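You operate a simulated robot arm through the tools that you are given. There is no shell and no other tool. Be economical: measure what you need, move in short steps, check, and stop when the job is done.

Carry out the task below with a simulated robot arm. There is one attempt and no reset: what you move stays moved.

Task
Copy the purple Type A cassette and stand it in the Copied rack.
Fine: switch Lock on before it goes in and leave it on; set the dial to its type; wait for Copied.

The check looks at the end state, three seconds after you hand in, the way a careful person would. Anything else that was tipped, shoved, dropped, spilled or broken makes it a failure.

Robot
A 7-joint arm with a two-finger parallel gripper, fixed in place. Base frame: the origin is at the foot of the arm, x ahead of it, y to its left, z up. Lengths are in m, angles in degrees, forces in N, time in s.
With the tool pointing down near the work surface it reaches from about 0.22 to 0.68 m from the base axis. Its first joint turns from -66.0 to 66.0 degrees. Payload 2.4 kg.
Tool frame: the origin (TCP) lies between the finger pads and is the grasp point; the fingertips stand 0.03 m ahead of it; z points along the fingers, y is the line along which they close. The gripper opens to 0.094 m. The fingers are 0.028 m wide and 0.01 m thick; the gripper's body (0.05 by 0.096 m) begins 0.055 m behind the TCP.
Orientation is that of the tool frame in the base frame, as [roll, pitch, yaw] about the fixed x, y, z axes, in that order (R = Rz(yaw) Ry(pitch) Rx(roll)). With the fingers straight down and closing along the base's y, the tool's x points along the base's -x, its y along +y and its z along -z.

Tools
- The arm moves only by the tool servo_tool. Its argument "steps" is a list of rows, each a list of 6 numbers: the shift along the base's x, y, z in units of 40 mm (1.0 is 40 mm), then the turn, a rotation vector about the base's x, y, z in units of 8 degrees (1.0 is 8 degrees). In form: [[tx, ty, tz, rx, ry, rz], ...]. A call has 1 to 12 rows; each row shifts and turns the commanded pose from where the row before left it. "claw" is the gripper command, from -1 (shut) to 1 (fully open), values between in proportion, set as the call begins (left out, the last holds). A call with a number of a shift or a turn outside -1 to 1 is refused whole. A row lasts 0.2 s, in which the tool goes at most 0.05 m and 8.6 degrees; a call with a longer step from one row to the next is refused whole, and so is a gripper value outside its range. Where a pose cannot be reached the arm comes as near as it can. A force on the tool above 90 N (or 10 N above the force at the start of the call, whichever is more), or a blocked arm, ends the call early, and 0.2 s more pass. Each finger travels about 0.153 m/s and halts on what it meets, pressing with about 30 N; the grip force reading is that of the motor and also rises with nothing between the fingers. The clock runs only during rows and for 0.2 s after the last one: add rows that do not move to give the fingers time. It gives the time, the measured TCP pose, the force on the tool (base axes), the opening and the grip force at its end, in the units of the frame above (readings bear some noise), with the torque about the TCP (base axes, N m) and any sound that the robot's microphone picked up, and new pictures: "pictures" is both (left out), scene, wrist or none.
- Cameras (640 x 400 px; columns grow to the right, rows downward): "scene" is fixed at [0.0569, 0.5085, 1.4421]; the picture's right is [-0.49, -0.87, 0.00], its down [-0.59, 0.33, -0.73] and it looks along [0.64, -0.36, -0.68] (base axes); focal length 340 px, centre (320, 200). "wrist" rides on the gripper at [0.076, 0.014, -0.103] in the tool frame; the picture's right is [-0.18, 0.98, 0.00], its down [-0.75, -0.14, -0.64] and it looks along [-0.63, -0.12, 0.77] (tool axes); focal length 243 px, centre (320, 200). There is no depth. A picture from a camera that has moved, and an enlarged one, comes with that camera's place and axes in the base frame and with its lens. The place of the scene camera against the robot may be out by one fixed shift of up to 0.025 m in any direction.
- close_up(camera, box): a new picture of the part [left, top, right, bottom] of that camera's present view, enlarged. No time passes.
- job_done(): hands the job in; it is judged then, once.

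Work in short steps. Places have to be worked out from the pictures, the camera data and where the tool is seen: move nearer, look again, correct. Check each grasp and each placing, and mend what went wrong. You have 120 turns and 200 pictures in all, those below and enlarged ones among them. Open the gripper and draw the arm clear of the work before you hand the job in, unless the task says otherwise; then end with one line.

The tools are called after ">>>" as a command line: name --pt "numbers of a row" for each row, then --argument value for the rest, lists and objects as JSON in quotes. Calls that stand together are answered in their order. servo_tool: Moves the arm, as the interface text tells. Its arguments: {"type":"object","properties":{"steps":{"type":"array","items":{"type":"array","items":{"type":"number"}}},"claw":{"type":"number"},"pictures":{"type":"string","enum":["both","scene","wrist","none"]}},"required":["steps"]} The other tools are called the same way: close_up (camera, box) takes an enlarged picture of a part of a camera's view; job_done () hands the job in.

At the start:

```text
t: 0.0
eef_pos: [0.313, 0.111, 1.1702]
orientation: [-180.0, 0.0, -180.0]
wrist_force: [0.2, -0.2, 0.1]
wrist_torque: [0.04, -0.02, 0.01]
gripper_width: 0.094
finger_force: 0.0
```

scene: 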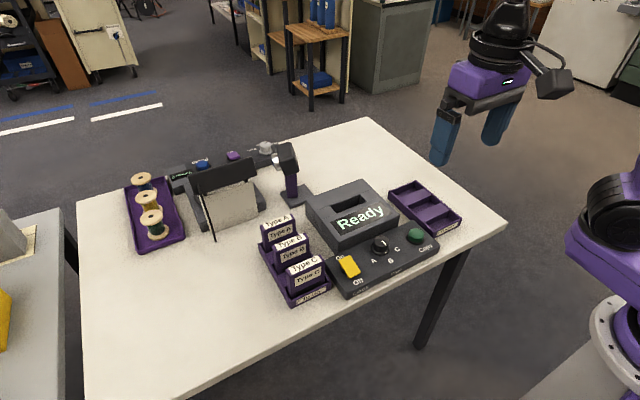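
wrist: 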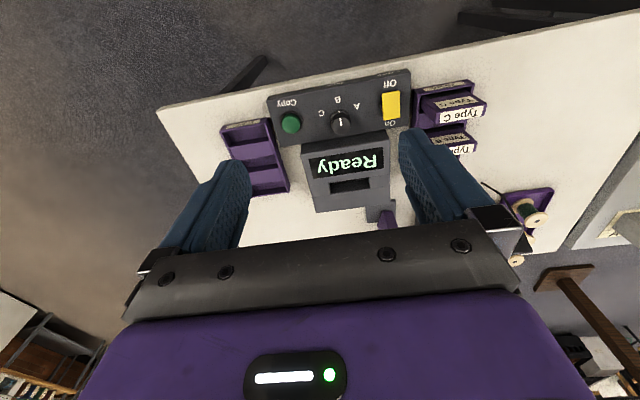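

The pictures show the copier, a cassette rack on the left and an empty rack on the right. I'll enlarge the key areas first.

>>> close_up --camera "scene" --box '[240, 200, 360, 310]'

>>> close_up --camera "scene" --box '[300, 170, 470, 300]'

>>> close_up --camera "wrist" --box '[200, 60, 500, 240]'

```text
3.64 times, centred on (300, 255) of scene
camera zoom: at [0.0569, 0.5085, 1.4421], right [-0.49, -0.87, 0.0], down [-0.59, 0.33, -0.73], along [0.64, -0.36, -0.68], focal length 1234 px, centre (393, 0)
```

zoom: 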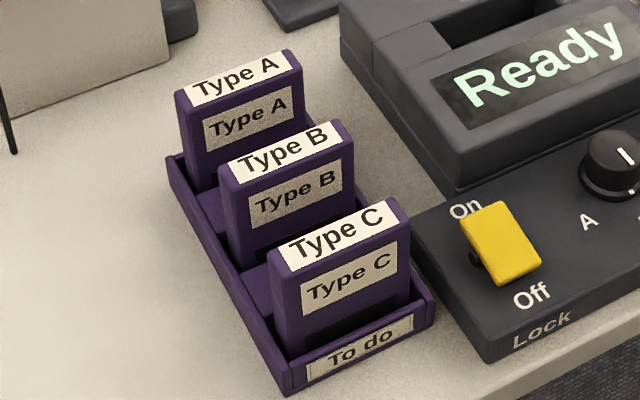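

```text
3.08 times, centred on (385, 235) of scene
camera zoom: at [0.0569, 0.5085, 1.4421], right [-0.49, -0.87, 0.0], down [-0.59, 0.33, -0.73], along [0.64, -0.36, -0.68], focal length 1044 px, centre (120, 92)
```

zoom: 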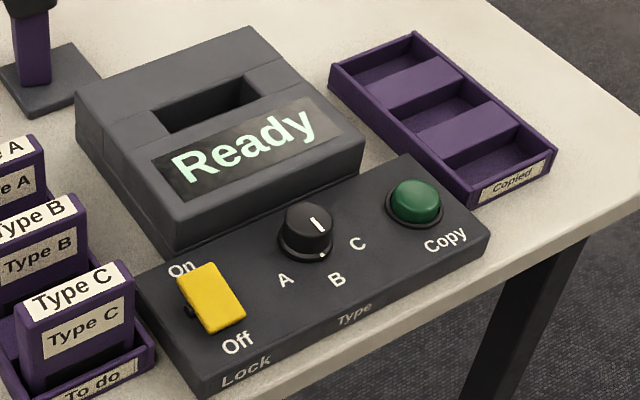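

```text
2.13 times, centred on (350, 150) of wrist
camera zoom: at [0.2365, 0.1256, 1.273], right [0.18, 0.98, 0.0], down [0.75, -0.14, 0.64], along [0.63, -0.12, -0.77], focal length 518 px, centre (256, 307)
```

zoom: 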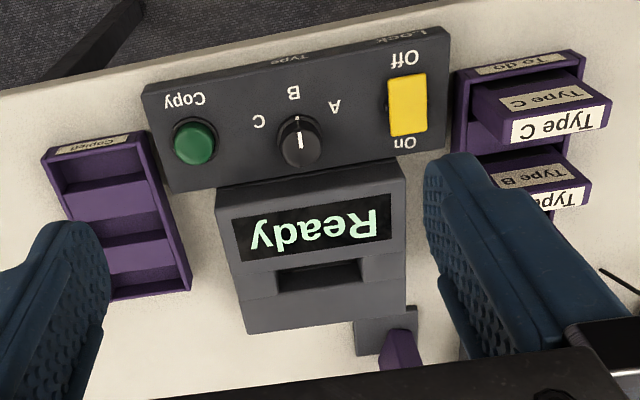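

Estimates from the wrist view: lock ≈(0.404,0.221), dial ≈(0.42,0.128), Copy ≈(0.40,0.04), slot ≈(0.54,0.13). I'll lower for a nearer look at the panel.

>>> servo_tool --pt "0 0.25 -1 0 0 0" --pt "0 0.25 -1 0 0 0" --pt "-0.3 0 -1 0 0 0" --pt "-0.3 0 -1 0 0 0" --pictures "wrist"

```text
t: 1.0
eef_pos: [0.2882, 0.1303, 1.0098]
orientation: [180.0, 0.0, -180.0]
wrist_force: [0.1, -0.5, -0.2]
wrist_torque: [0.0, 0.0, 0.0]
gripper_width: 0.0942
finger_force: 0.1
camera wrist: at [0.212, 0.1448, 1.112], right [0.18, 0.98, 0.0], down [0.75, -0.14, 0.64], along [0.63, -0.12, -0.77], focal length 243 px, centre (320, 200)
```

wrist: 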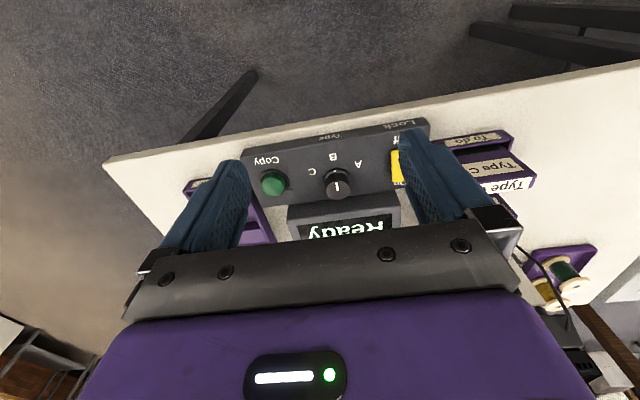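

>>> close_up --camera "wrist" --box '[230, 110, 440, 240]'

>>> close_up --camera "scene" --box '[330, 215, 450, 295]'

```text
3.05 times, centred on (335, 175) of wrist
camera zoom: at [0.212, 0.1448, 1.112], right [0.18, 0.98, 0.0], down [0.75, -0.14, 0.64], along [0.63, -0.12, -0.77], focal length 739 px, centre (274, 276)
```

zoom: 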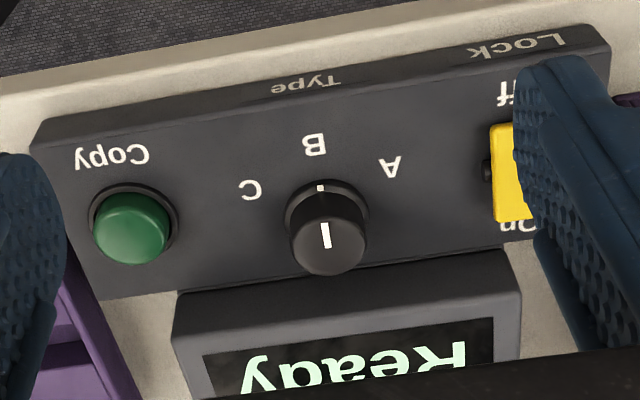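

```text
5.00 times, centred on (390, 255) of scene
camera zoom: at [0.0568, 0.5085, 1.4421], right [-0.49, -0.87, 0.0], down [-0.59, 0.33, -0.73], along [0.64, -0.36, -0.68], focal length 1697 px, centre (-30, -75)
```

zoom: 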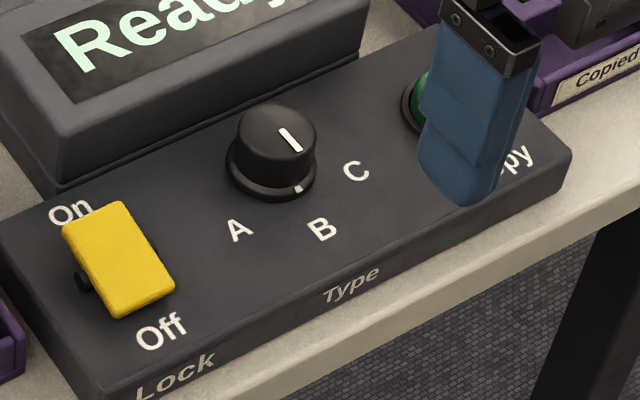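

Panel z≈0.815; dial at (0.422,0.131) is on B, A lies about 57° clockwise (from above). The lock rocker spans x 0.385–0.427 at y≈0.221 with its On end at +x. I'll close the fingers and hover over the On end.

>>> servo_tool --pt "0.85 0.57 0 0 0 0" --pt "0.85 0.57 0 0 0 0" --pt "0.85 0.57 -0.7 0 0 0" --pt "0.85 0.57 -0.8 0 0 0" --pt "0 0 -0.9 0 0 0" --claw -1

```text
refused: row 4 steps farther than a row can; nothing moved
```

Splitting the steps smaller.

>>> servo_tool --pt "0.85 0.57 0 0 0 0" --pt "0.85 0.57 0 0 0 0" --pt "0.85 0.57 -0.5 0 0 0" --pt "0.85 0.57 -0.5 0 0 0" --pt "0 0 -0.9 0 0 0" --pt "0 0 -0.6 0 0 0" --pt "0 0 0 0 0 0" --claw -1

```text
t: 2.6
eef_pos: [0.4247, 0.2213, 0.9106]
orientation: [179.9, 0.0, 180.0]
wrist_force: [0.3, 0.5, 0.3]
wrist_torque: [-0.02, -0.06, -0.03]
gripper_width: 0.0001
finger_force: 30.4
camera wrist: at [0.3482, 0.2368, 1.0124], right [0.18, 0.98, 0.0], down [0.75, -0.14, 0.64], along [0.63, -0.12, -0.77], focal length 243 px, centre (320, 200)
```

scene: 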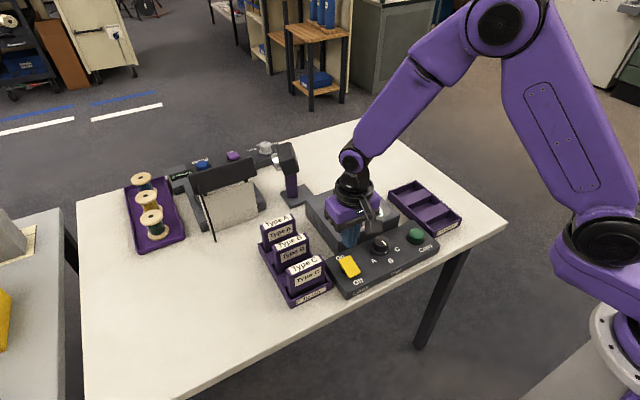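
wrist: 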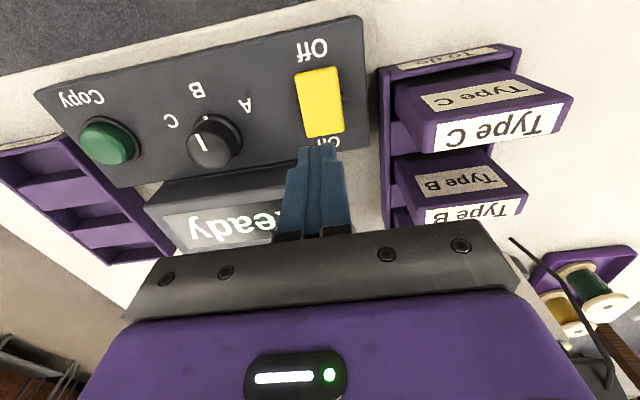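

Rocker's On end is at about (0.425,0.225). I'll descend gently onto it.

>>> servo_tool --pt "-0.08 0.08 -0.5 0 0 0" --pt "0 0 -0.3 0 0 0" --pt "0 0 -0.1 0 0 0" --pt "0 0 -0.1 0 0 0" --pt "0 0 -0.1 0 0 0"

>>> close_up --camera "scene" --box '[310, 190, 430, 300]'

```text
t: 3.8
eef_pos: [0.4223, 0.2247, 0.8674]
orientation: [180.0, -0.1, -180.0]
wrist_force: [-0.5, 0.8, 0.1]
wrist_torque: [0.0, -0.02, 0.02]
gripper_width: 0.0
finger_force: 30.1
camera wrist: at [0.3457, 0.2401, 0.9688], right [0.18, 0.98, 0.0], down [0.75, -0.14, 0.64], along [0.63, -0.12, -0.77], focal length 243 px, centre (320, 200)
```

scene: 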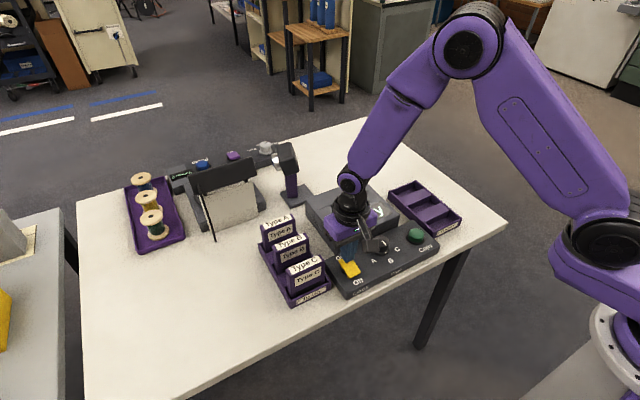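
wrist: 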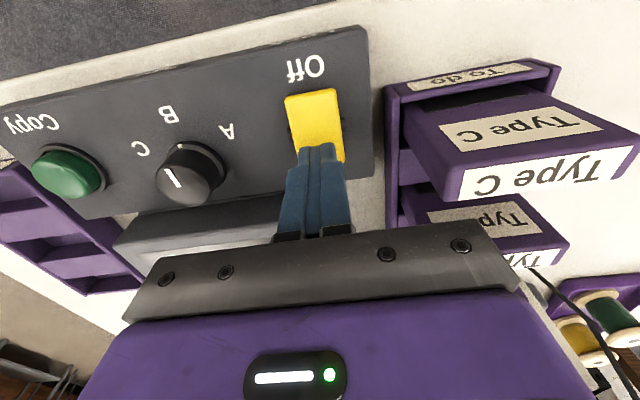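

```text
3.64 times, centred on (370, 245) of scene
camera zoom: at [0.0569, 0.5085, 1.4421], right [-0.49, -0.87, 0.0], down [-0.59, 0.33, -0.73], along [0.64, -0.36, -0.68], focal length 1234 px, centre (138, 36)
```

zoom: 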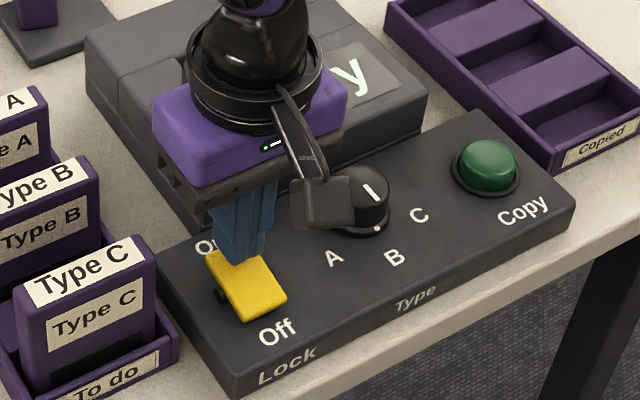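

No contact yet with tips at 0.837; I continue down in small steps.

>>> servo_tool --pt "0 0 -0.1 0 0 0" --pt "0 0 -0.1 0 0 0" --pt "0 0 -0.1 0 0 0" --pt "0 0 -0.05 0 0 0" --pictures "wrist"

>>> close_up --camera "scene" --box '[310, 220, 400, 300]'

```text
t: 4.8
eef_pos: [0.4224, 0.224, 0.8549]
orientation: [180.0, 0.0, 180.0]
wrist_force: [-6.7, -5.2, 43.0]
wrist_torque: [-0.19, 0.67, 0.08]
gripper_width: 0.0
finger_force: 30.0
camera wrist: at [0.3454, 0.2401, 0.9568], right [0.18, 0.98, 0.0], down [0.75, -0.14, 0.64], along [0.63, -0.12, -0.77], focal length 243 px, centre (320, 200)
```

wrist: 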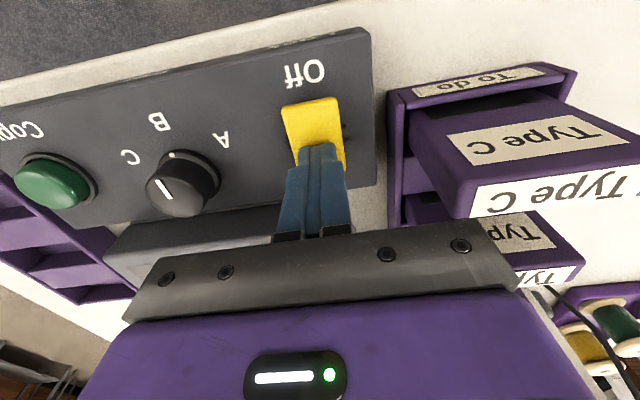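

```text
5.00 times, centred on (355, 260) of scene
camera zoom: at [0.0561, 0.508, 1.4423], right [-0.49, -0.87, 0.0], down [-0.59, 0.33, -0.74], along [0.64, -0.36, -0.68], focal length 1697 px, centre (145, -100)
```

zoom: 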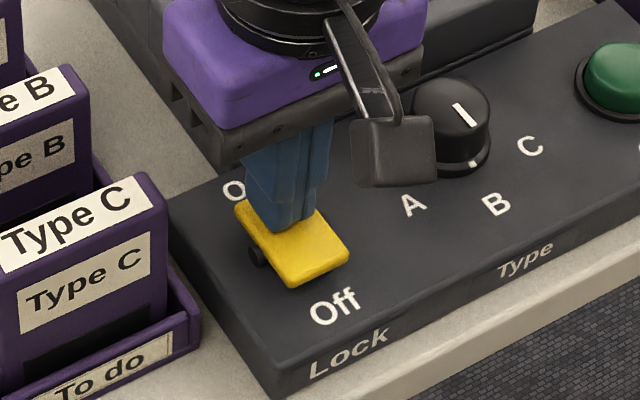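

The rocker has flipped to On (Off end is now raised). Lift, move over the dial, pre-turn the tool +30° and open the fingers.

>>> servo_tool --pt "0 0 0.9 0 0 0" --pt "0 0 0.9 0 0 0" --pt "0 -0.78 0.2 0 0 0.95" --pt "0 -0.78 0 0 0 0.95" --pt "0 -0.78 0 0 0 0.95" --pt "0 0 0 0 0 0.9" --pt "0 0 0 0 0 0" --claw 0.3

>>> close_up --camera "scene" --box '[310, 190, 430, 300]'

```text
t: 6.4
eef_pos: [0.4216, 0.1309, 0.9335]
orientation: [-180.0, -0.1, -149.9]
wrist_force: [-0.2, 0.3, -0.3]
wrist_torque: [0.02, -0.01, 0.0]
gripper_width: 0.0609
finger_force: 0.0
camera wrist: at [0.3478, 0.1057, 1.0349], right [-0.33, 0.94, 0.0], down [0.72, 0.26, 0.64], along [0.61, 0.21, -0.77], focal length 243 px, centre (320, 200)
```

scene: 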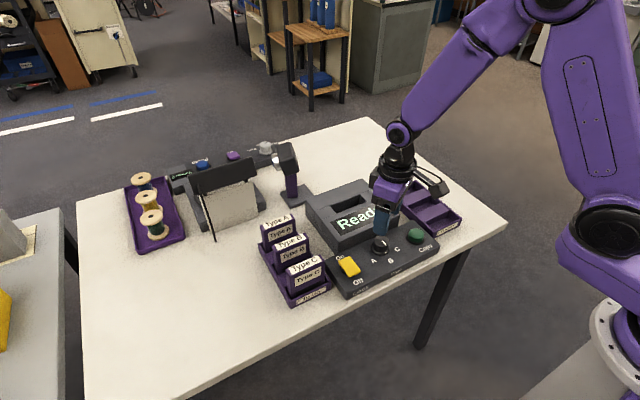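
wrist: 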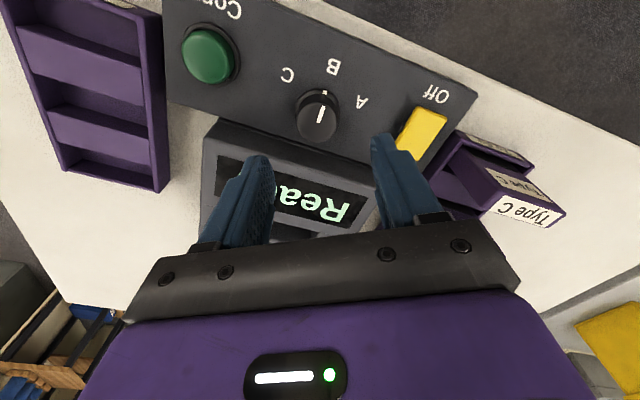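

```text
3.64 times, centred on (370, 245) of scene
camera zoom: at [0.0569, 0.5085, 1.4421], right [-0.49, -0.87, 0.0], down [-0.59, 0.33, -0.73], along [0.64, -0.36, -0.68], focal length 1234 px, centre (138, 36)
```

zoom: 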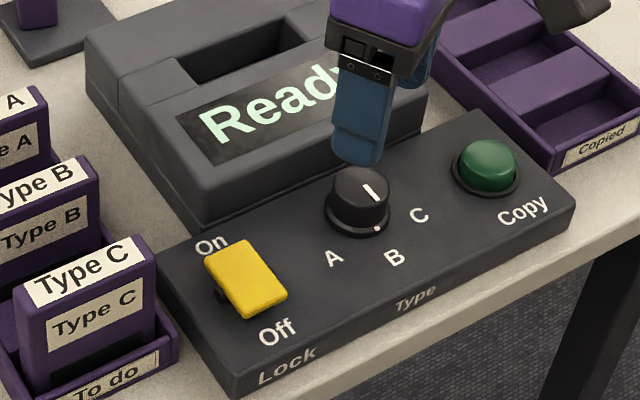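

>>> close_up --camera "scene" --box '[330, 215, 450, 295]'

>>> close_up --camera "wrist" --box '[260, 50, 480, 190]'

```text
5.00 times, centred on (390, 255) of scene
camera zoom: at [0.0569, 0.5085, 1.4421], right [-0.49, -0.87, 0.0], down [-0.59, 0.33, -0.73], along [0.64, -0.36, -0.68], focal length 1697 px, centre (-30, -75)
```

zoom: 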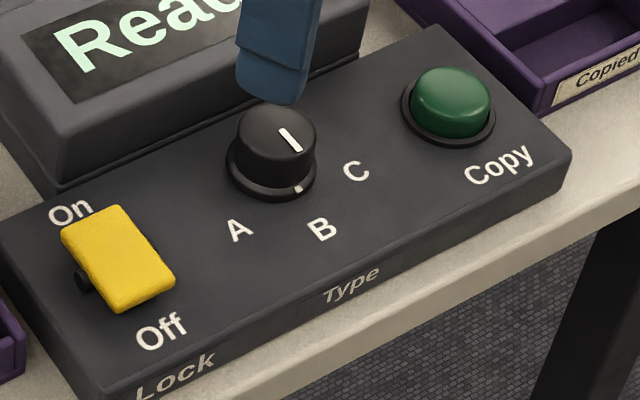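

```text
2.86 times, centred on (370, 120) of wrist
camera zoom: at [0.3478, 0.1057, 1.0349], right [-0.33, 0.94, 0.0], down [0.72, 0.26, 0.64], along [0.61, 0.21, -0.77], focal length 693 px, centre (177, 429)
```

zoom: 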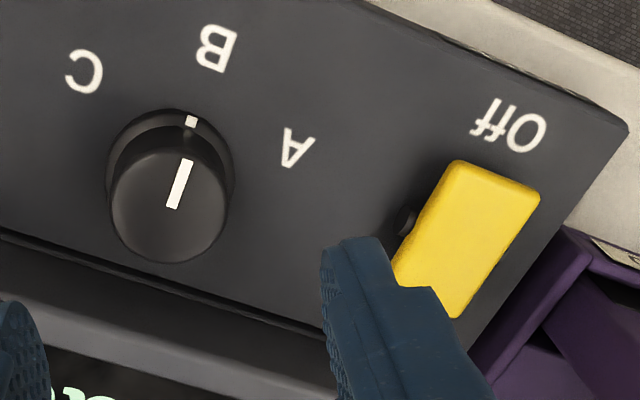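

Rocker has clearly changed tilt (On end lower, Off end raised). Now descend on the dial and grip it.

>>> servo_tool --pt "-0.03 -0.02 -0.7 0 0 0" --pt "0 0 -0.7 0 0 0" --pt "0 0 -0.55 0 0 0" --pt "0 0 0 0 0 0" --pictures "none"

>>> servo_tool --pt "0 0 0 0 0 0" --pt "0 0 0 0 0 0" --claw -1

```text
t: 7.4
eef_pos: [0.4212, 0.1296, 0.8557]
orientation: [-180.0, -0.1, -150.0]
wrist_force: [0.3, -0.4, 0.0]
wrist_torque: [0.03, -0.03, -0.02]
gripper_width: 0.0611
finger_force: 0.1
```

```text
t: 8.0
eef_pos: [0.4222, 0.1269, 0.8554]
orientation: [180.0, 0.0, -150.3]
wrist_force: [10.0, -13.1, -8.5]
wrist_torque: [-0.33, -0.54, -0.07]
gripper_width: 0.0347
finger_force: 45.7
camera wrist: at [0.3481, 0.1027, 0.9566], right [-0.33, 0.94, 0.0], down [0.72, 0.25, 0.64], along [0.61, 0.21, -0.77], focal length 243 px, centre (320, 200)
```

scene: 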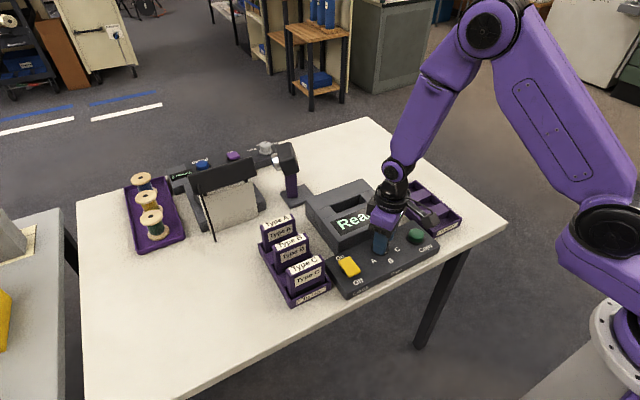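
wrist: 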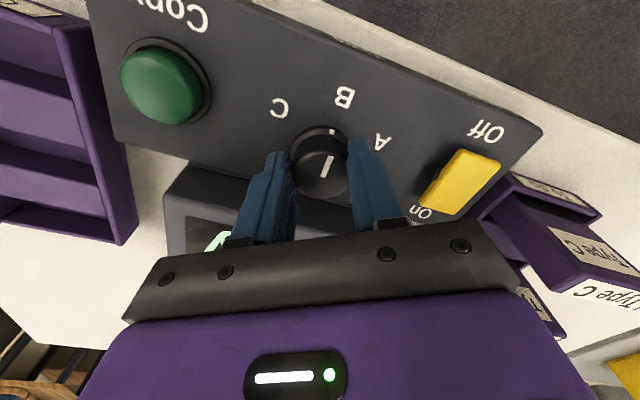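

Dial gripped (0.0347 wide); side force says the knob centre is ~3 mm toward -y. Correct and turn −57°.

>>> servo_tool --pt "0.03 -0.08 0 0 0 -0.5" --pt "0 0 0 0 0 -0.9" --pt "0 0 0 0 0 -0.9" --pt "0 0 0 0 0 -0.9" --pt "0 0 0 0 0 -0.9" --pt "0 0 0 0 0 -0.9" --pt "0 0 0 0 0 -0.9" --pt "0 0 0 0 0 -0.9" --pt "0 0 0 0 0 -0.4" --pt "0 0 0 0 0 0"

>>> close_up --camera "wrist" --box '[240, 70, 440, 220]'

```text
t: 10.2
eef_pos: [0.4203, 0.1316, 0.8555]
orientation: [180.0, 0.1, 153.0]
wrist_force: [2.4, 44.0, -12.9]
wrist_torque: [1.43, 0.26, 0.12]
gripper_width: 0.0351
finger_force: 45.1
camera wrist: at [0.3596, 0.1801, 0.9566], right [0.61, 0.79, 0.0], down [0.6, -0.47, 0.64], along [0.51, -0.39, -0.77], focal length 243 px, centre (320, 200)
```

scene: 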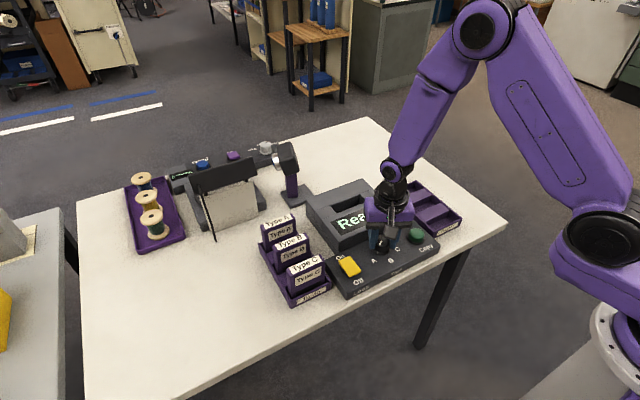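
wrist: 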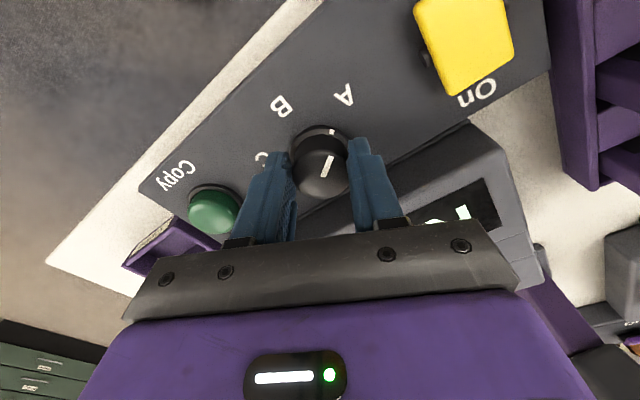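

```text
2.67 times, centred on (340, 145) of wrist
camera zoom: at [0.3596, 0.1801, 0.9566], right [0.61, 0.79, 0.0], down [0.6, -0.47, 0.64], along [0.51, -0.39, -0.77], focal length 647 px, centre (267, 347)
```

zoom: 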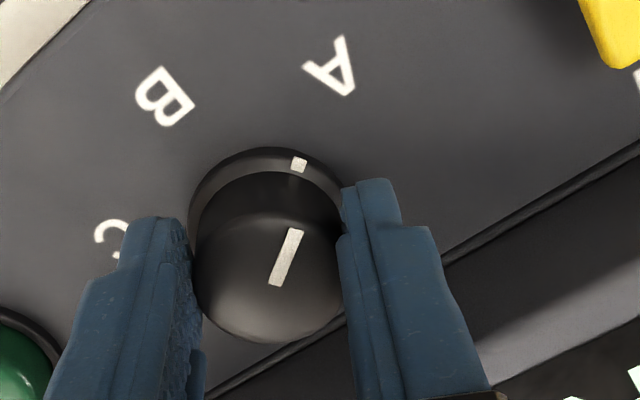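

The pointer is about on A. I'll relieve the side load, open, lift, and check.

>>> servo_tool --pt "0 0.12 0 0 0 0" --pt "0 0 0 0 0 0" --pictures "none"

>>> servo_tool --pt "0 0 0 0 0 0" --pt "0 0 0.5 0 0 0" --pt "0 0 0.8 0 0 0" --pt "0 0 0.8 0 0 0.8" --pt "0 0 0.3 0 0 0.9" --pt "0 0 0 0 0 0.9" --pt "0 0 0 0 0 0.775" --claw 0.2

>>> close_up --camera "scene" --box '[330, 215, 450, 295]'

>>> close_up --camera "wrist" --box '[220, 50, 440, 190]'

```text
t: 10.8
eef_pos: [0.4212, 0.1311, 0.855]
orientation: [179.9, -0.1, 152.4]
wrist_force: [-3.8, 19.2, 17.5]
wrist_torque: [0.16, -0.6, 0.01]
gripper_width: 0.0348
finger_force: 45.0
```

```text
t: 12.4
eef_pos: [0.4204, 0.1333, 0.9512]
orientation: [-179.9, 0.0, 179.6]
wrist_force: [-0.1, -0.8, -0.5]
wrist_torque: [0.01, -0.01, -0.07]
gripper_width: 0.0566
finger_force: 0.1
camera wrist: at [0.3449, 0.1471, 1.0532], right [0.19, 0.98, 0.0], down [0.75, -0.15, 0.64], along [0.63, -0.12, -0.77], focal length 243 px, centre (320, 200)
```

scene: 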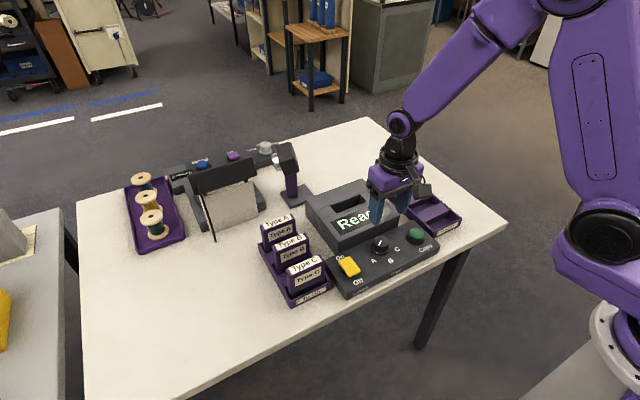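
wrist: 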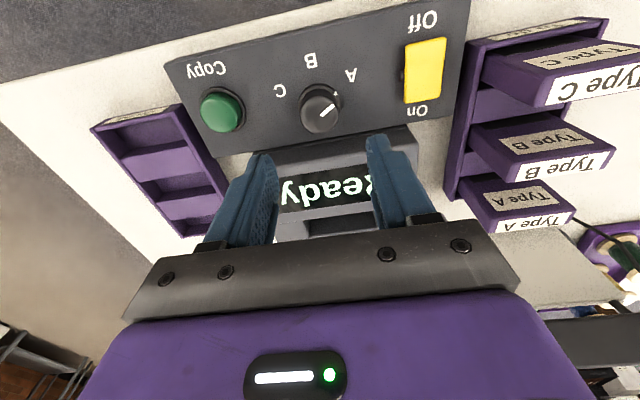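

```text
5.00 times, centred on (390, 255) of scene
camera zoom: at [0.0568, 0.5085, 1.4421], right [-0.49, -0.87, 0.0], down [-0.59, 0.33, -0.73], along [0.64, -0.36, -0.68], focal length 1697 px, centre (-30, -75)
```

zoom: 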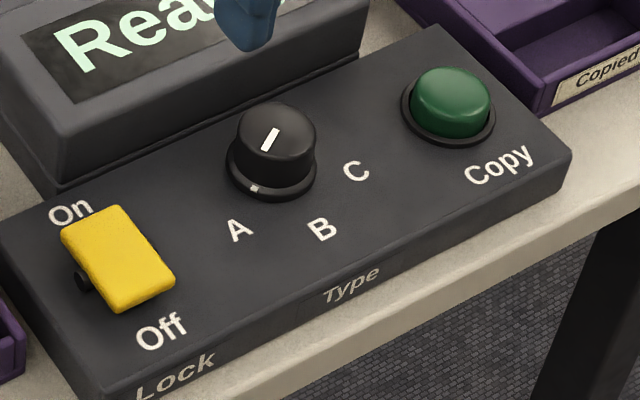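

```text
2.86 times, centred on (330, 120) of wrist
camera zoom: at [0.3449, 0.1471, 1.0532], right [0.19, 0.98, 0.0], down [0.75, -0.15, 0.64], along [0.63, -0.12, -0.77], focal length 693 px, centre (291, 429)
```

zoom: 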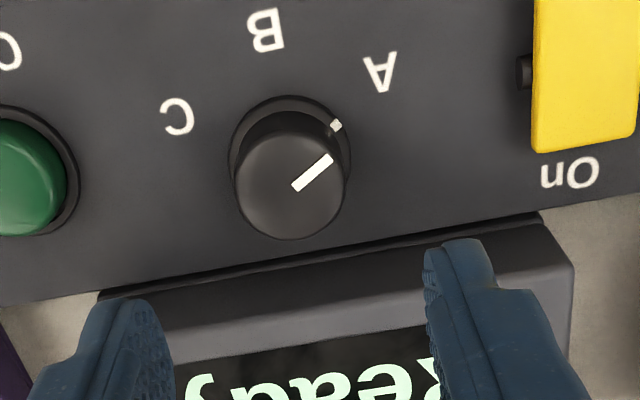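

Dial is on A and Lock on. Now move up and over the To do rack for a look at the Type A cassette.

>>> servo_tool --pt "0 0.8 0.8 0 0 0" --pt "0 0.9 0.8 0 0 0" --pt "0 0.9 0.8 0 0 0" --pt "0 0.9 0 0 0 0" --pt "0 0.9 0 0 0 0" --pt "0 0.5 0 0 0 0" --claw 1

>>> close_up --camera "wrist" --box '[240, 60, 440, 240]'

```text
t: 13.8
eef_pos: [0.4205, 0.3286, 1.0484]
orientation: [180.0, -0.1, 179.3]
wrist_force: [-0.4, -0.2, -0.1]
wrist_torque: [0.03, 0.02, 0.01]
gripper_width: 0.0941
finger_force: 0.0
camera wrist: at [0.3449, 0.3436, 1.1509], right [0.19, 0.98, 0.0], down [0.75, -0.15, 0.64], along [0.63, -0.13, -0.77], focal length 243 px, centre (320, 200)
```

scene: 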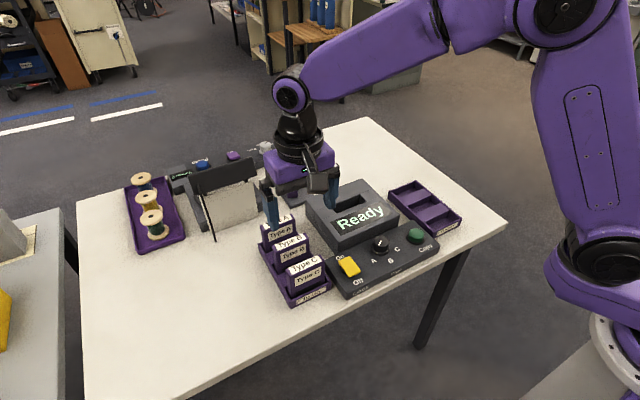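
wrist: 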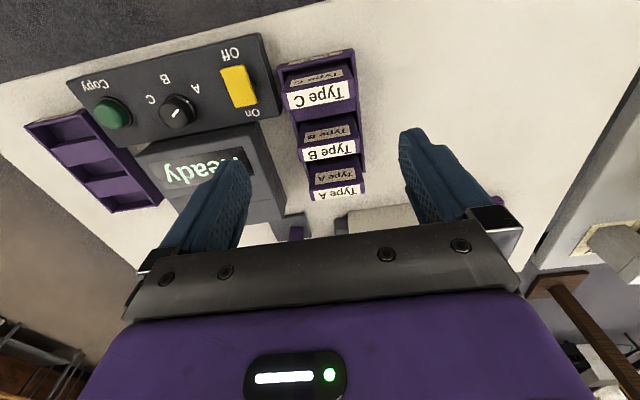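

```text
2.22 times, centred on (340, 150) of wrist
camera zoom: at [0.3449, 0.3436, 1.1509], right [0.19, 0.98, 0.0], down [0.75, -0.15, 0.64], along [0.63, -0.13, -0.77], focal length 539 px, centre (276, 311)
```

zoom: 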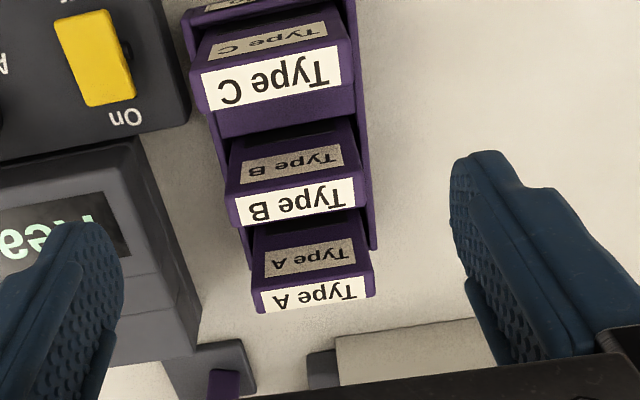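

Cassette A: top ≈ z 0.879, centre ≈(0.557,0.324), width ≈0.073 along y, aligned to the axes. I'll turn the tool +90° so the fingers close on its thickness, and hover above.

>>> servo_tool --pt "0.28 0 0 0 0 0.945" --pt "0.28 0 0 0 0 0.945" --pt "0.28 0 0 0 0 0.945" --pt "0.28 0 0 0 0 0.945" --pt "0.28 0 0 0 0 0.945" --pt "0.28 -0.1 0 0 0 0.945" --pt "0.28 0 0 0 0 0.945" --pt "0.28 0 0 0 0 0.945" --pt "0.28 0 0 0 0 0.945" --pt "0.28 0 0 0 0 0.945" --pt "0.28 0 0 0 0 0.945" --pt "0.28 0 0 0 0 0.945" --claw 0.1

>>> close_up --camera "scene" --box '[230, 180, 360, 310]'

```text
t: 16.4
eef_pos: [0.5561, 0.3245, 1.0468]
orientation: [179.9, -0.1, -89.8]
wrist_force: [0.0, 0.5, -0.1]
wrist_torque: [0.06, -0.02, -0.02]
gripper_width: 0.0515
finger_force: 0.1
camera wrist: at [0.5407, 0.2487, 1.149], right [-0.98, 0.18, 0.0], down [0.14, 0.75, 0.64], along [0.12, 0.63, -0.77], focal length 243 px, centre (320, 200)
```

scene: 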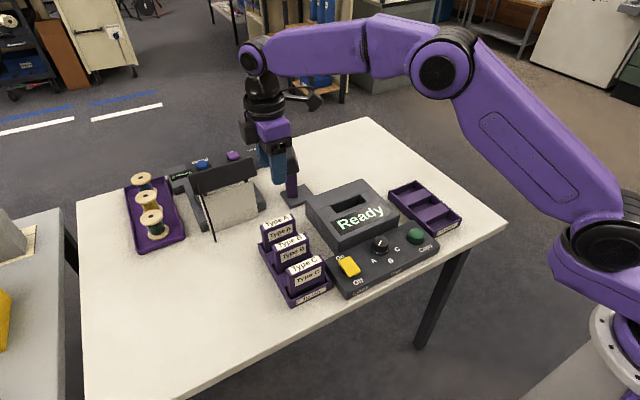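
wrist: 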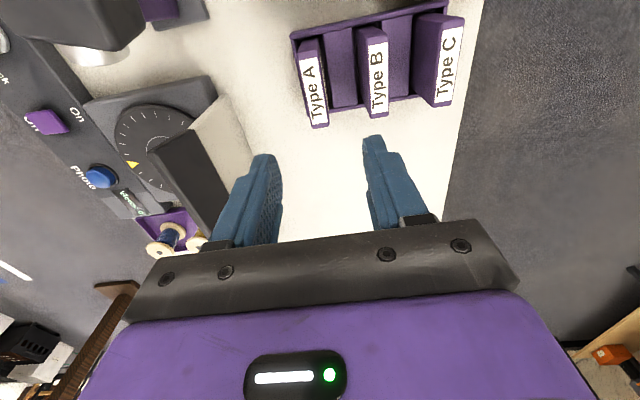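

```text
3.08 times, centred on (295, 245) of scene
camera zoom: at [0.0568, 0.5085, 1.4421], right [-0.49, -0.87, 0.0], down [-0.59, 0.33, -0.73], along [0.64, -0.36, -0.68], focal length 1044 px, centre (397, 62)
```

zoom: 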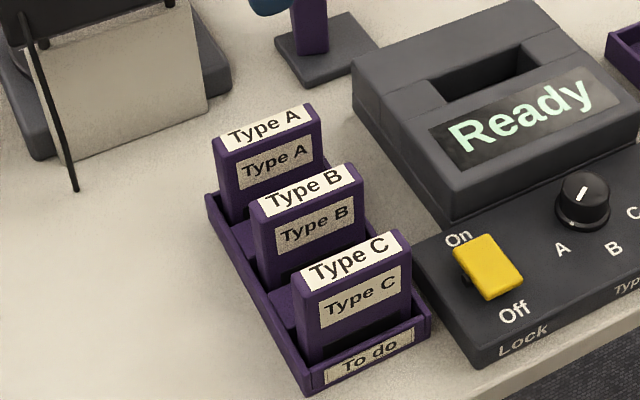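

>>> servo_tool --pt "0.1 0.03 -0.9 0 0 0" --pt "0 0 -0.9 0 0 0" --pt "0 0 -0.4 0 0 0" --pt "0 0 0 0 0 0"

>>> close_up --camera "wrist" --box '[240, 60, 420, 200]'

>>> close_up --camera "scene" --box '[230, 140, 340, 280]'

```text
t: 17.4
eef_pos: [0.5597, 0.3255, 0.9599]
orientation: [-180.0, 0.0, -89.9]
wrist_force: [-0.2, -0.3, 0.4]
wrist_torque: [-0.02, 0.01, -0.01]
gripper_width: 0.0517
finger_force: 0.1
camera wrist: at [0.5444, 0.2489, 1.0615], right [-0.98, 0.18, 0.0], down [0.14, 0.75, 0.64], along [0.12, 0.63, -0.77], focal length 243 px, centre (320, 200)
```

scene: 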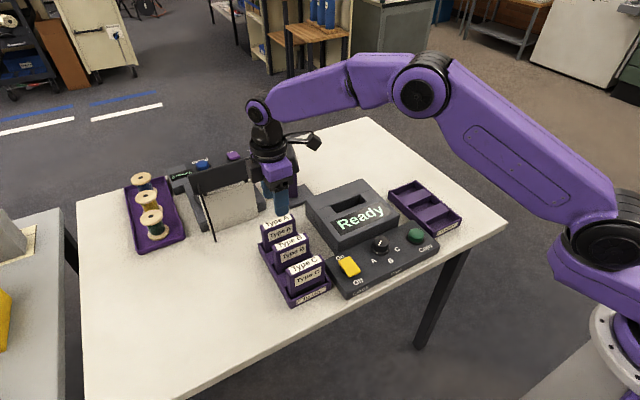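
wrist: 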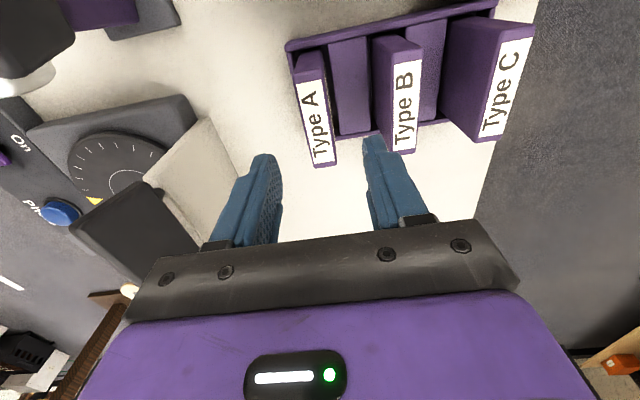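

```text
2.86 times, centred on (330, 130) of wrist
camera zoom: at [0.5444, 0.2489, 1.0615], right [-0.98, 0.18, 0.0], down [0.14, 0.75, 0.64], along [0.12, 0.63, -0.77], focal length 693 px, centre (291, 400)
```

zoom: 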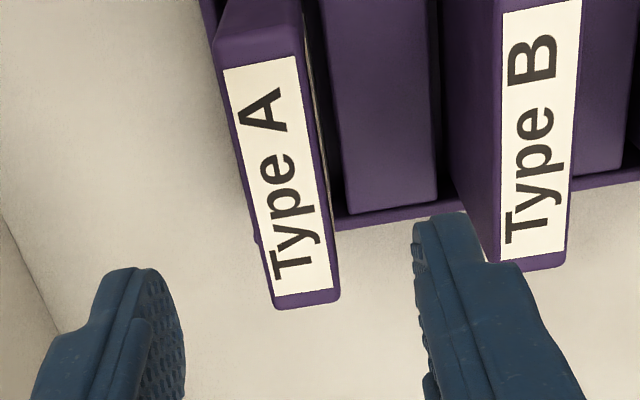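

```text
2.86 times, centred on (285, 210) of scene
camera zoom: at [0.0569, 0.5085, 1.4421], right [-0.49, -0.87, 0.0], down [-0.59, 0.33, -0.73], along [0.64, -0.36, -0.68], focal length 970 px, centre (420, 171)
```

zoom: 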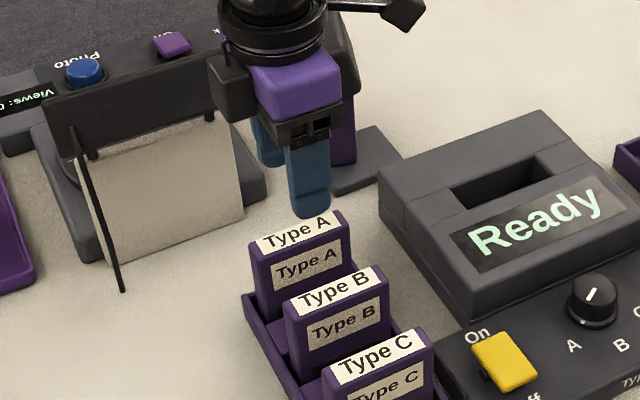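

Cassette centre works out at (0.560,0.325), right under the tool. Descend and grip.

>>> servo_tool --pt "0 0 -0.7 0 0 0" --pt "0 0 -0.7 0 0 0" --pt "0 0 -0.5 0 0 0" --pt "0 0 -0.4 0 0 0" --pt "0 0 0 0 0 0" --pictures "wrist"

>>> close_up --camera "scene" --box '[230, 160, 340, 290]'

```text
t: 18.6
eef_pos: [0.56, 0.3252, 0.8674]
orientation: [-180.0, 0.0, -90.0]
wrist_force: [-0.6, 0.4, 0.8]
wrist_torque: [0.0, 0.03, 0.04]
gripper_width: 0.0517
finger_force: 0.1
camera wrist: at [0.545, 0.2493, 0.9692], right [-0.98, 0.18, 0.0], down [0.14, 0.75, 0.64], along [0.12, 0.63, -0.77], focal length 243 px, centre (320, 200)
```

wrist: 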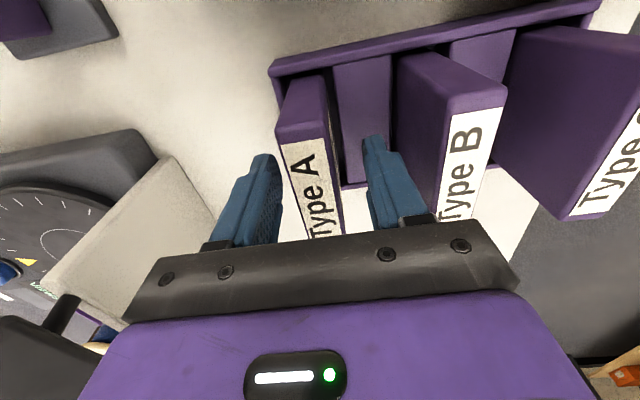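

```text
3.08 times, centred on (285, 225) of scene
camera zoom: at [0.0569, 0.5085, 1.4421], right [-0.49, -0.87, 0.0], down [-0.59, 0.33, -0.73], along [0.64, -0.36, -0.68], focal length 1044 px, centre (428, 123)
```

zoom: 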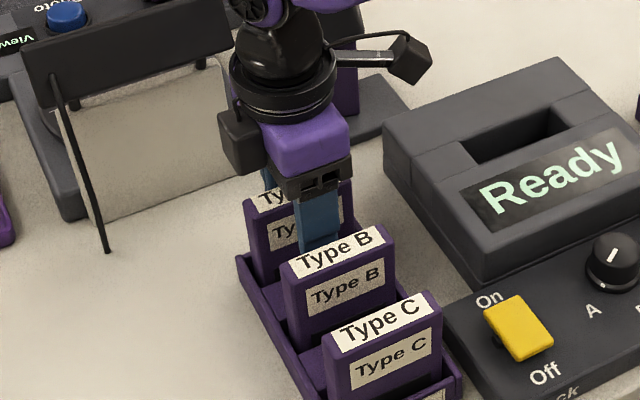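

Fingers straddle cassette A cleanly. Close and check.

>>> servo_tool --pt "0 0 0 0 0 0" --pt "0 0 0 0 0 0" --pt "0 0 0 0 0 0" --claw -1 --pictures "wrist"

```text
t: 19.4
eef_pos: [0.5604, 0.3256, 0.8681]
orientation: [-180.0, 0.0, -89.9]
wrist_force: [0.2, -0.7, 0.1]
wrist_torque: [0.07, -0.09, -0.03]
gripper_width: 0.0263
finger_force: 29.9
camera wrist: at [0.545, 0.2492, 0.9693], right [-0.98, 0.18, 0.0], down [0.14, 0.75, 0.64], along [0.12, 0.63, -0.77], focal length 243 px, centre (320, 200)
```

wrist: 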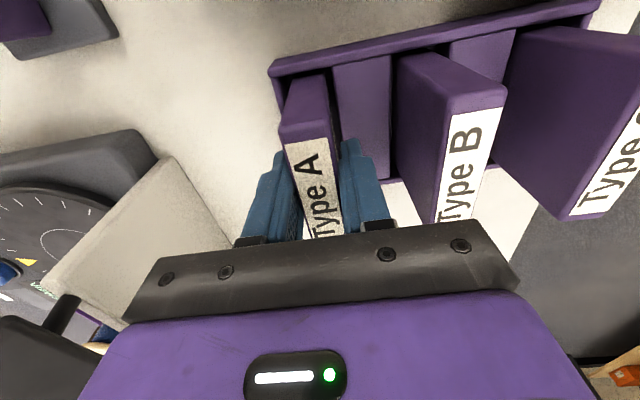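

Firm grip, 0.026 thick, no side load. Lift straight up.

>>> servo_tool --pt "0 0 0.3 0 0 0" --pt "0 0 0.5 0 0 0" --pt "0 0 0.8 0 0 0" --pt "0 0 0.9 0 0 0" --pt "0 0 0.9 0 0 0" --pt "0 0 0.9 0 0 0" --pt "0 0 0 0 0 0"

>>> close_up --camera "scene" --box '[230, 120, 400, 290]'

```text
t: 21.0
eef_pos: [0.5603, 0.3272, 1.0405]
orientation: [180.0, 0.0, -89.9]
wrist_force: [-0.1, -0.2, -2.2]
wrist_torque: [0.02, 0.0, -0.01]
gripper_width: 0.0259
finger_force: 30.2
camera wrist: at [0.546, 0.2523, 1.1432], right [-0.98, 0.18, 0.0], down [0.14, 0.75, 0.64], along [0.12, 0.63, -0.77], focal length 243 px, centre (320, 200)
```

scene: 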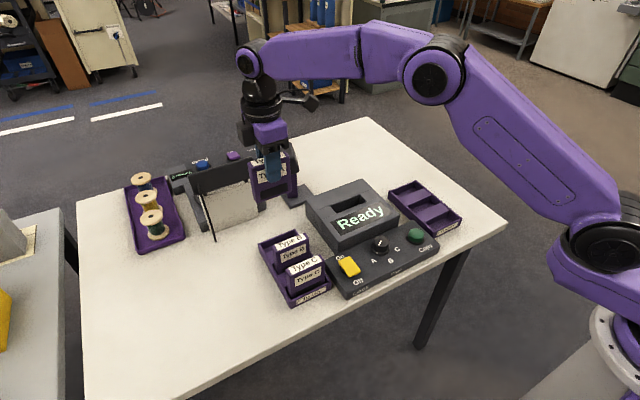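
wrist: 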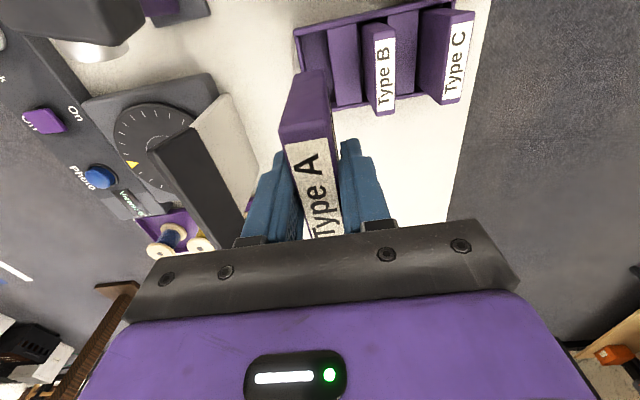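

```text
2.35 times, centred on (315, 205) of scene
camera zoom: at [0.0569, 0.5085, 1.4421], right [-0.49, -0.87, 0.0], down [-0.59, 0.33, -0.73], along [0.64, -0.36, -0.68], focal length 799 px, centre (332, 188)
```

zoom: 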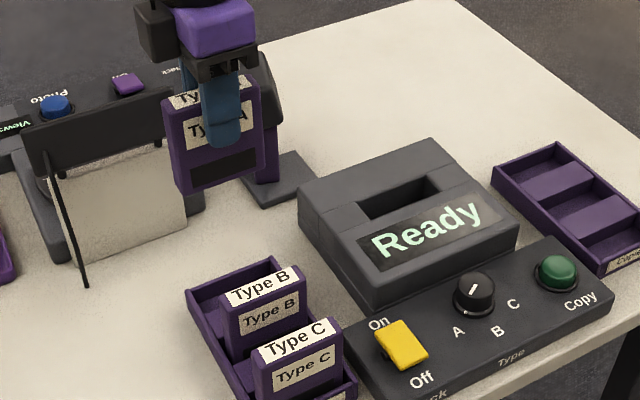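

Cassette is held cleanly. Move to just beside the copier so the wrist camera can see the slot.

>>> servo_tool --pt "-0.2 -0.6 0 0 0 0" --pt "-0.2 -0.7 0 0 0 0" --pt "-0.15 -0.7 0 0 0 0" --pt "0 -0.7 0 0 0 0" --pt "0 -0.5 0 0 0 0" --pt "0 0 0 0 0 0" --pictures "wrist"

>>> close_up --camera "wrist" --box '[220, 10, 420, 150]'

```text
t: 22.4
eef_pos: [0.5364, 0.1988, 1.0388]
orientation: [179.9, 0.1, -89.9]
wrist_force: [0.9, 0.5, -1.8]
wrist_torque: [0.02, 0.01, -0.01]
gripper_width: 0.026
finger_force: 29.6
camera wrist: at [0.5234, 0.123, 1.1412], right [-0.98, 0.18, 0.0], down [0.14, 0.75, 0.64], along [0.12, 0.63, -0.77], focal length 243 px, centre (320, 200)
```

wrist: 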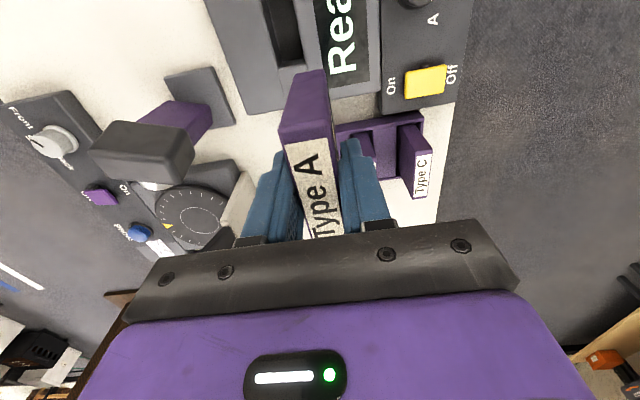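

```text
2.86 times, centred on (320, 80) of wrist
camera zoom: at [0.5234, 0.123, 1.1412], right [-0.98, 0.18, 0.0], down [0.14, 0.75, 0.64], along [0.12, 0.63, -0.77], focal length 693 px, centre (320, 543)
```

zoom: 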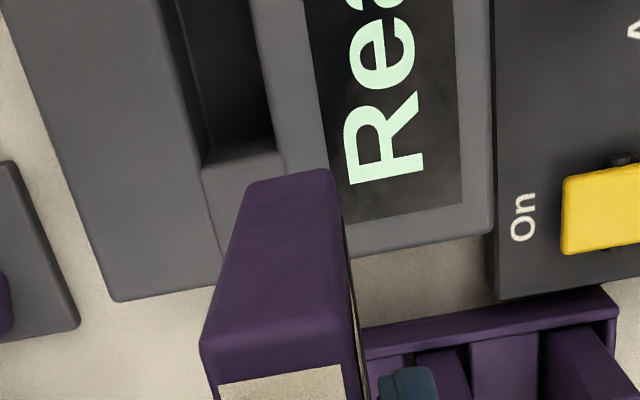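

The slot resolves to centre ≈(0.565,0.130), with rim z≈0.84, about 0.029 wide. Move above it and look.

>>> servo_tool --pt "0.25 -0.6 -0.2 0 0 0" --pt "0.25 -0.6 -0.2 0 0 0" --pt "0.21 -0.52 -0.4 0 0 0" --pt "0 0 -0.4 0 0 0" --pt "0 0 0 0 0 0"

>>> close_up --camera "scene" --box '[280, 120, 430, 260]'

>>> close_up --camera "wrist" --box '[200, 30, 440, 190]'

```text
t: 23.6
eef_pos: [0.5677, 0.1288, 0.9909]
orientation: [-180.0, -0.1, -89.9]
wrist_force: [0.5, 0.0, -1.2]
wrist_torque: [0.0, 0.0, -0.01]
gripper_width: 0.0259
finger_force: 30.2
camera wrist: at [0.5512, 0.0528, 1.0936], right [-0.98, 0.18, 0.0], down [0.14, 0.75, 0.64], along [0.12, 0.63, -0.77], focal length 243 px, centre (320, 200)
```

scene: 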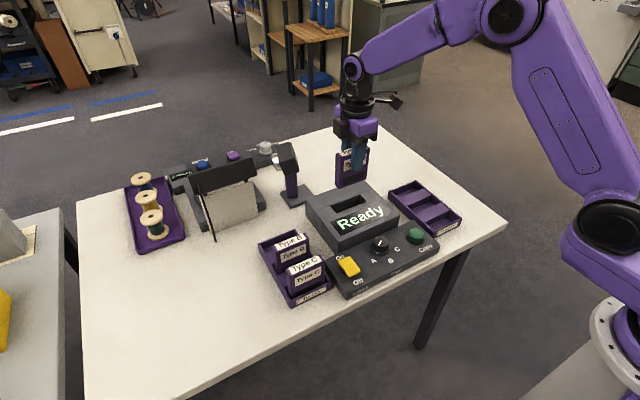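
wrist: 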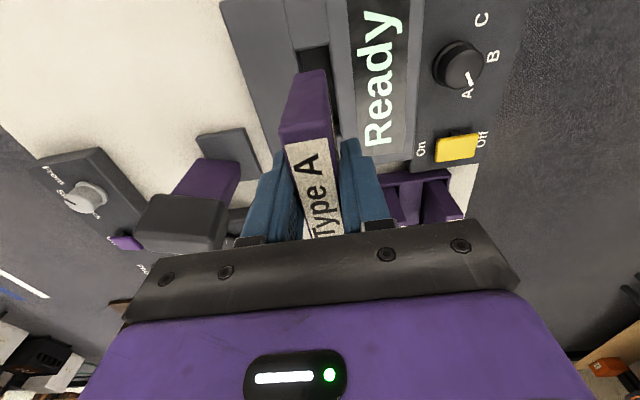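

```text
2.86 times, centred on (355, 190) of scene
camera zoom: at [0.0569, 0.5085, 1.4421], right [-0.49, -0.87, 0.0], down [-0.59, 0.33, -0.73], along [0.64, -0.36, -0.68], focal length 970 px, centre (220, 229)
```

zoom: 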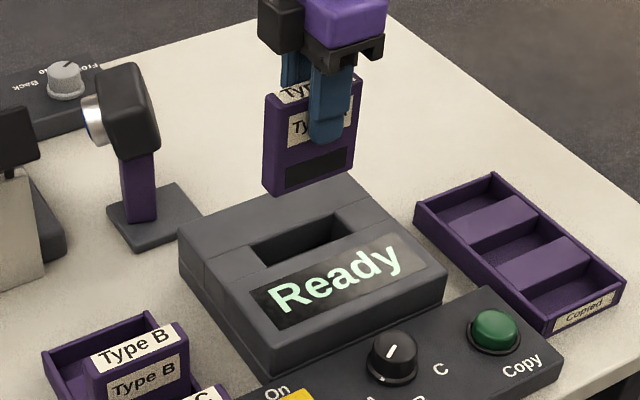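

```text
2.50 times, centred on (320, 110) of wrist
camera zoom: at [0.5512, 0.0528, 1.0936], right [-0.98, 0.18, 0.0], down [0.14, 0.75, 0.64], along [0.12, 0.63, -0.77], focal length 606 px, centre (320, 425)
```

zoom: 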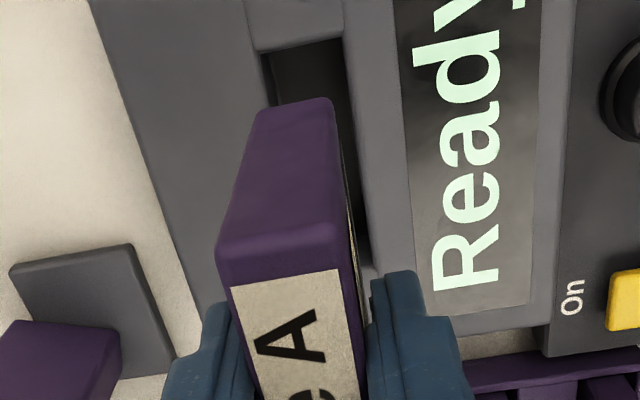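

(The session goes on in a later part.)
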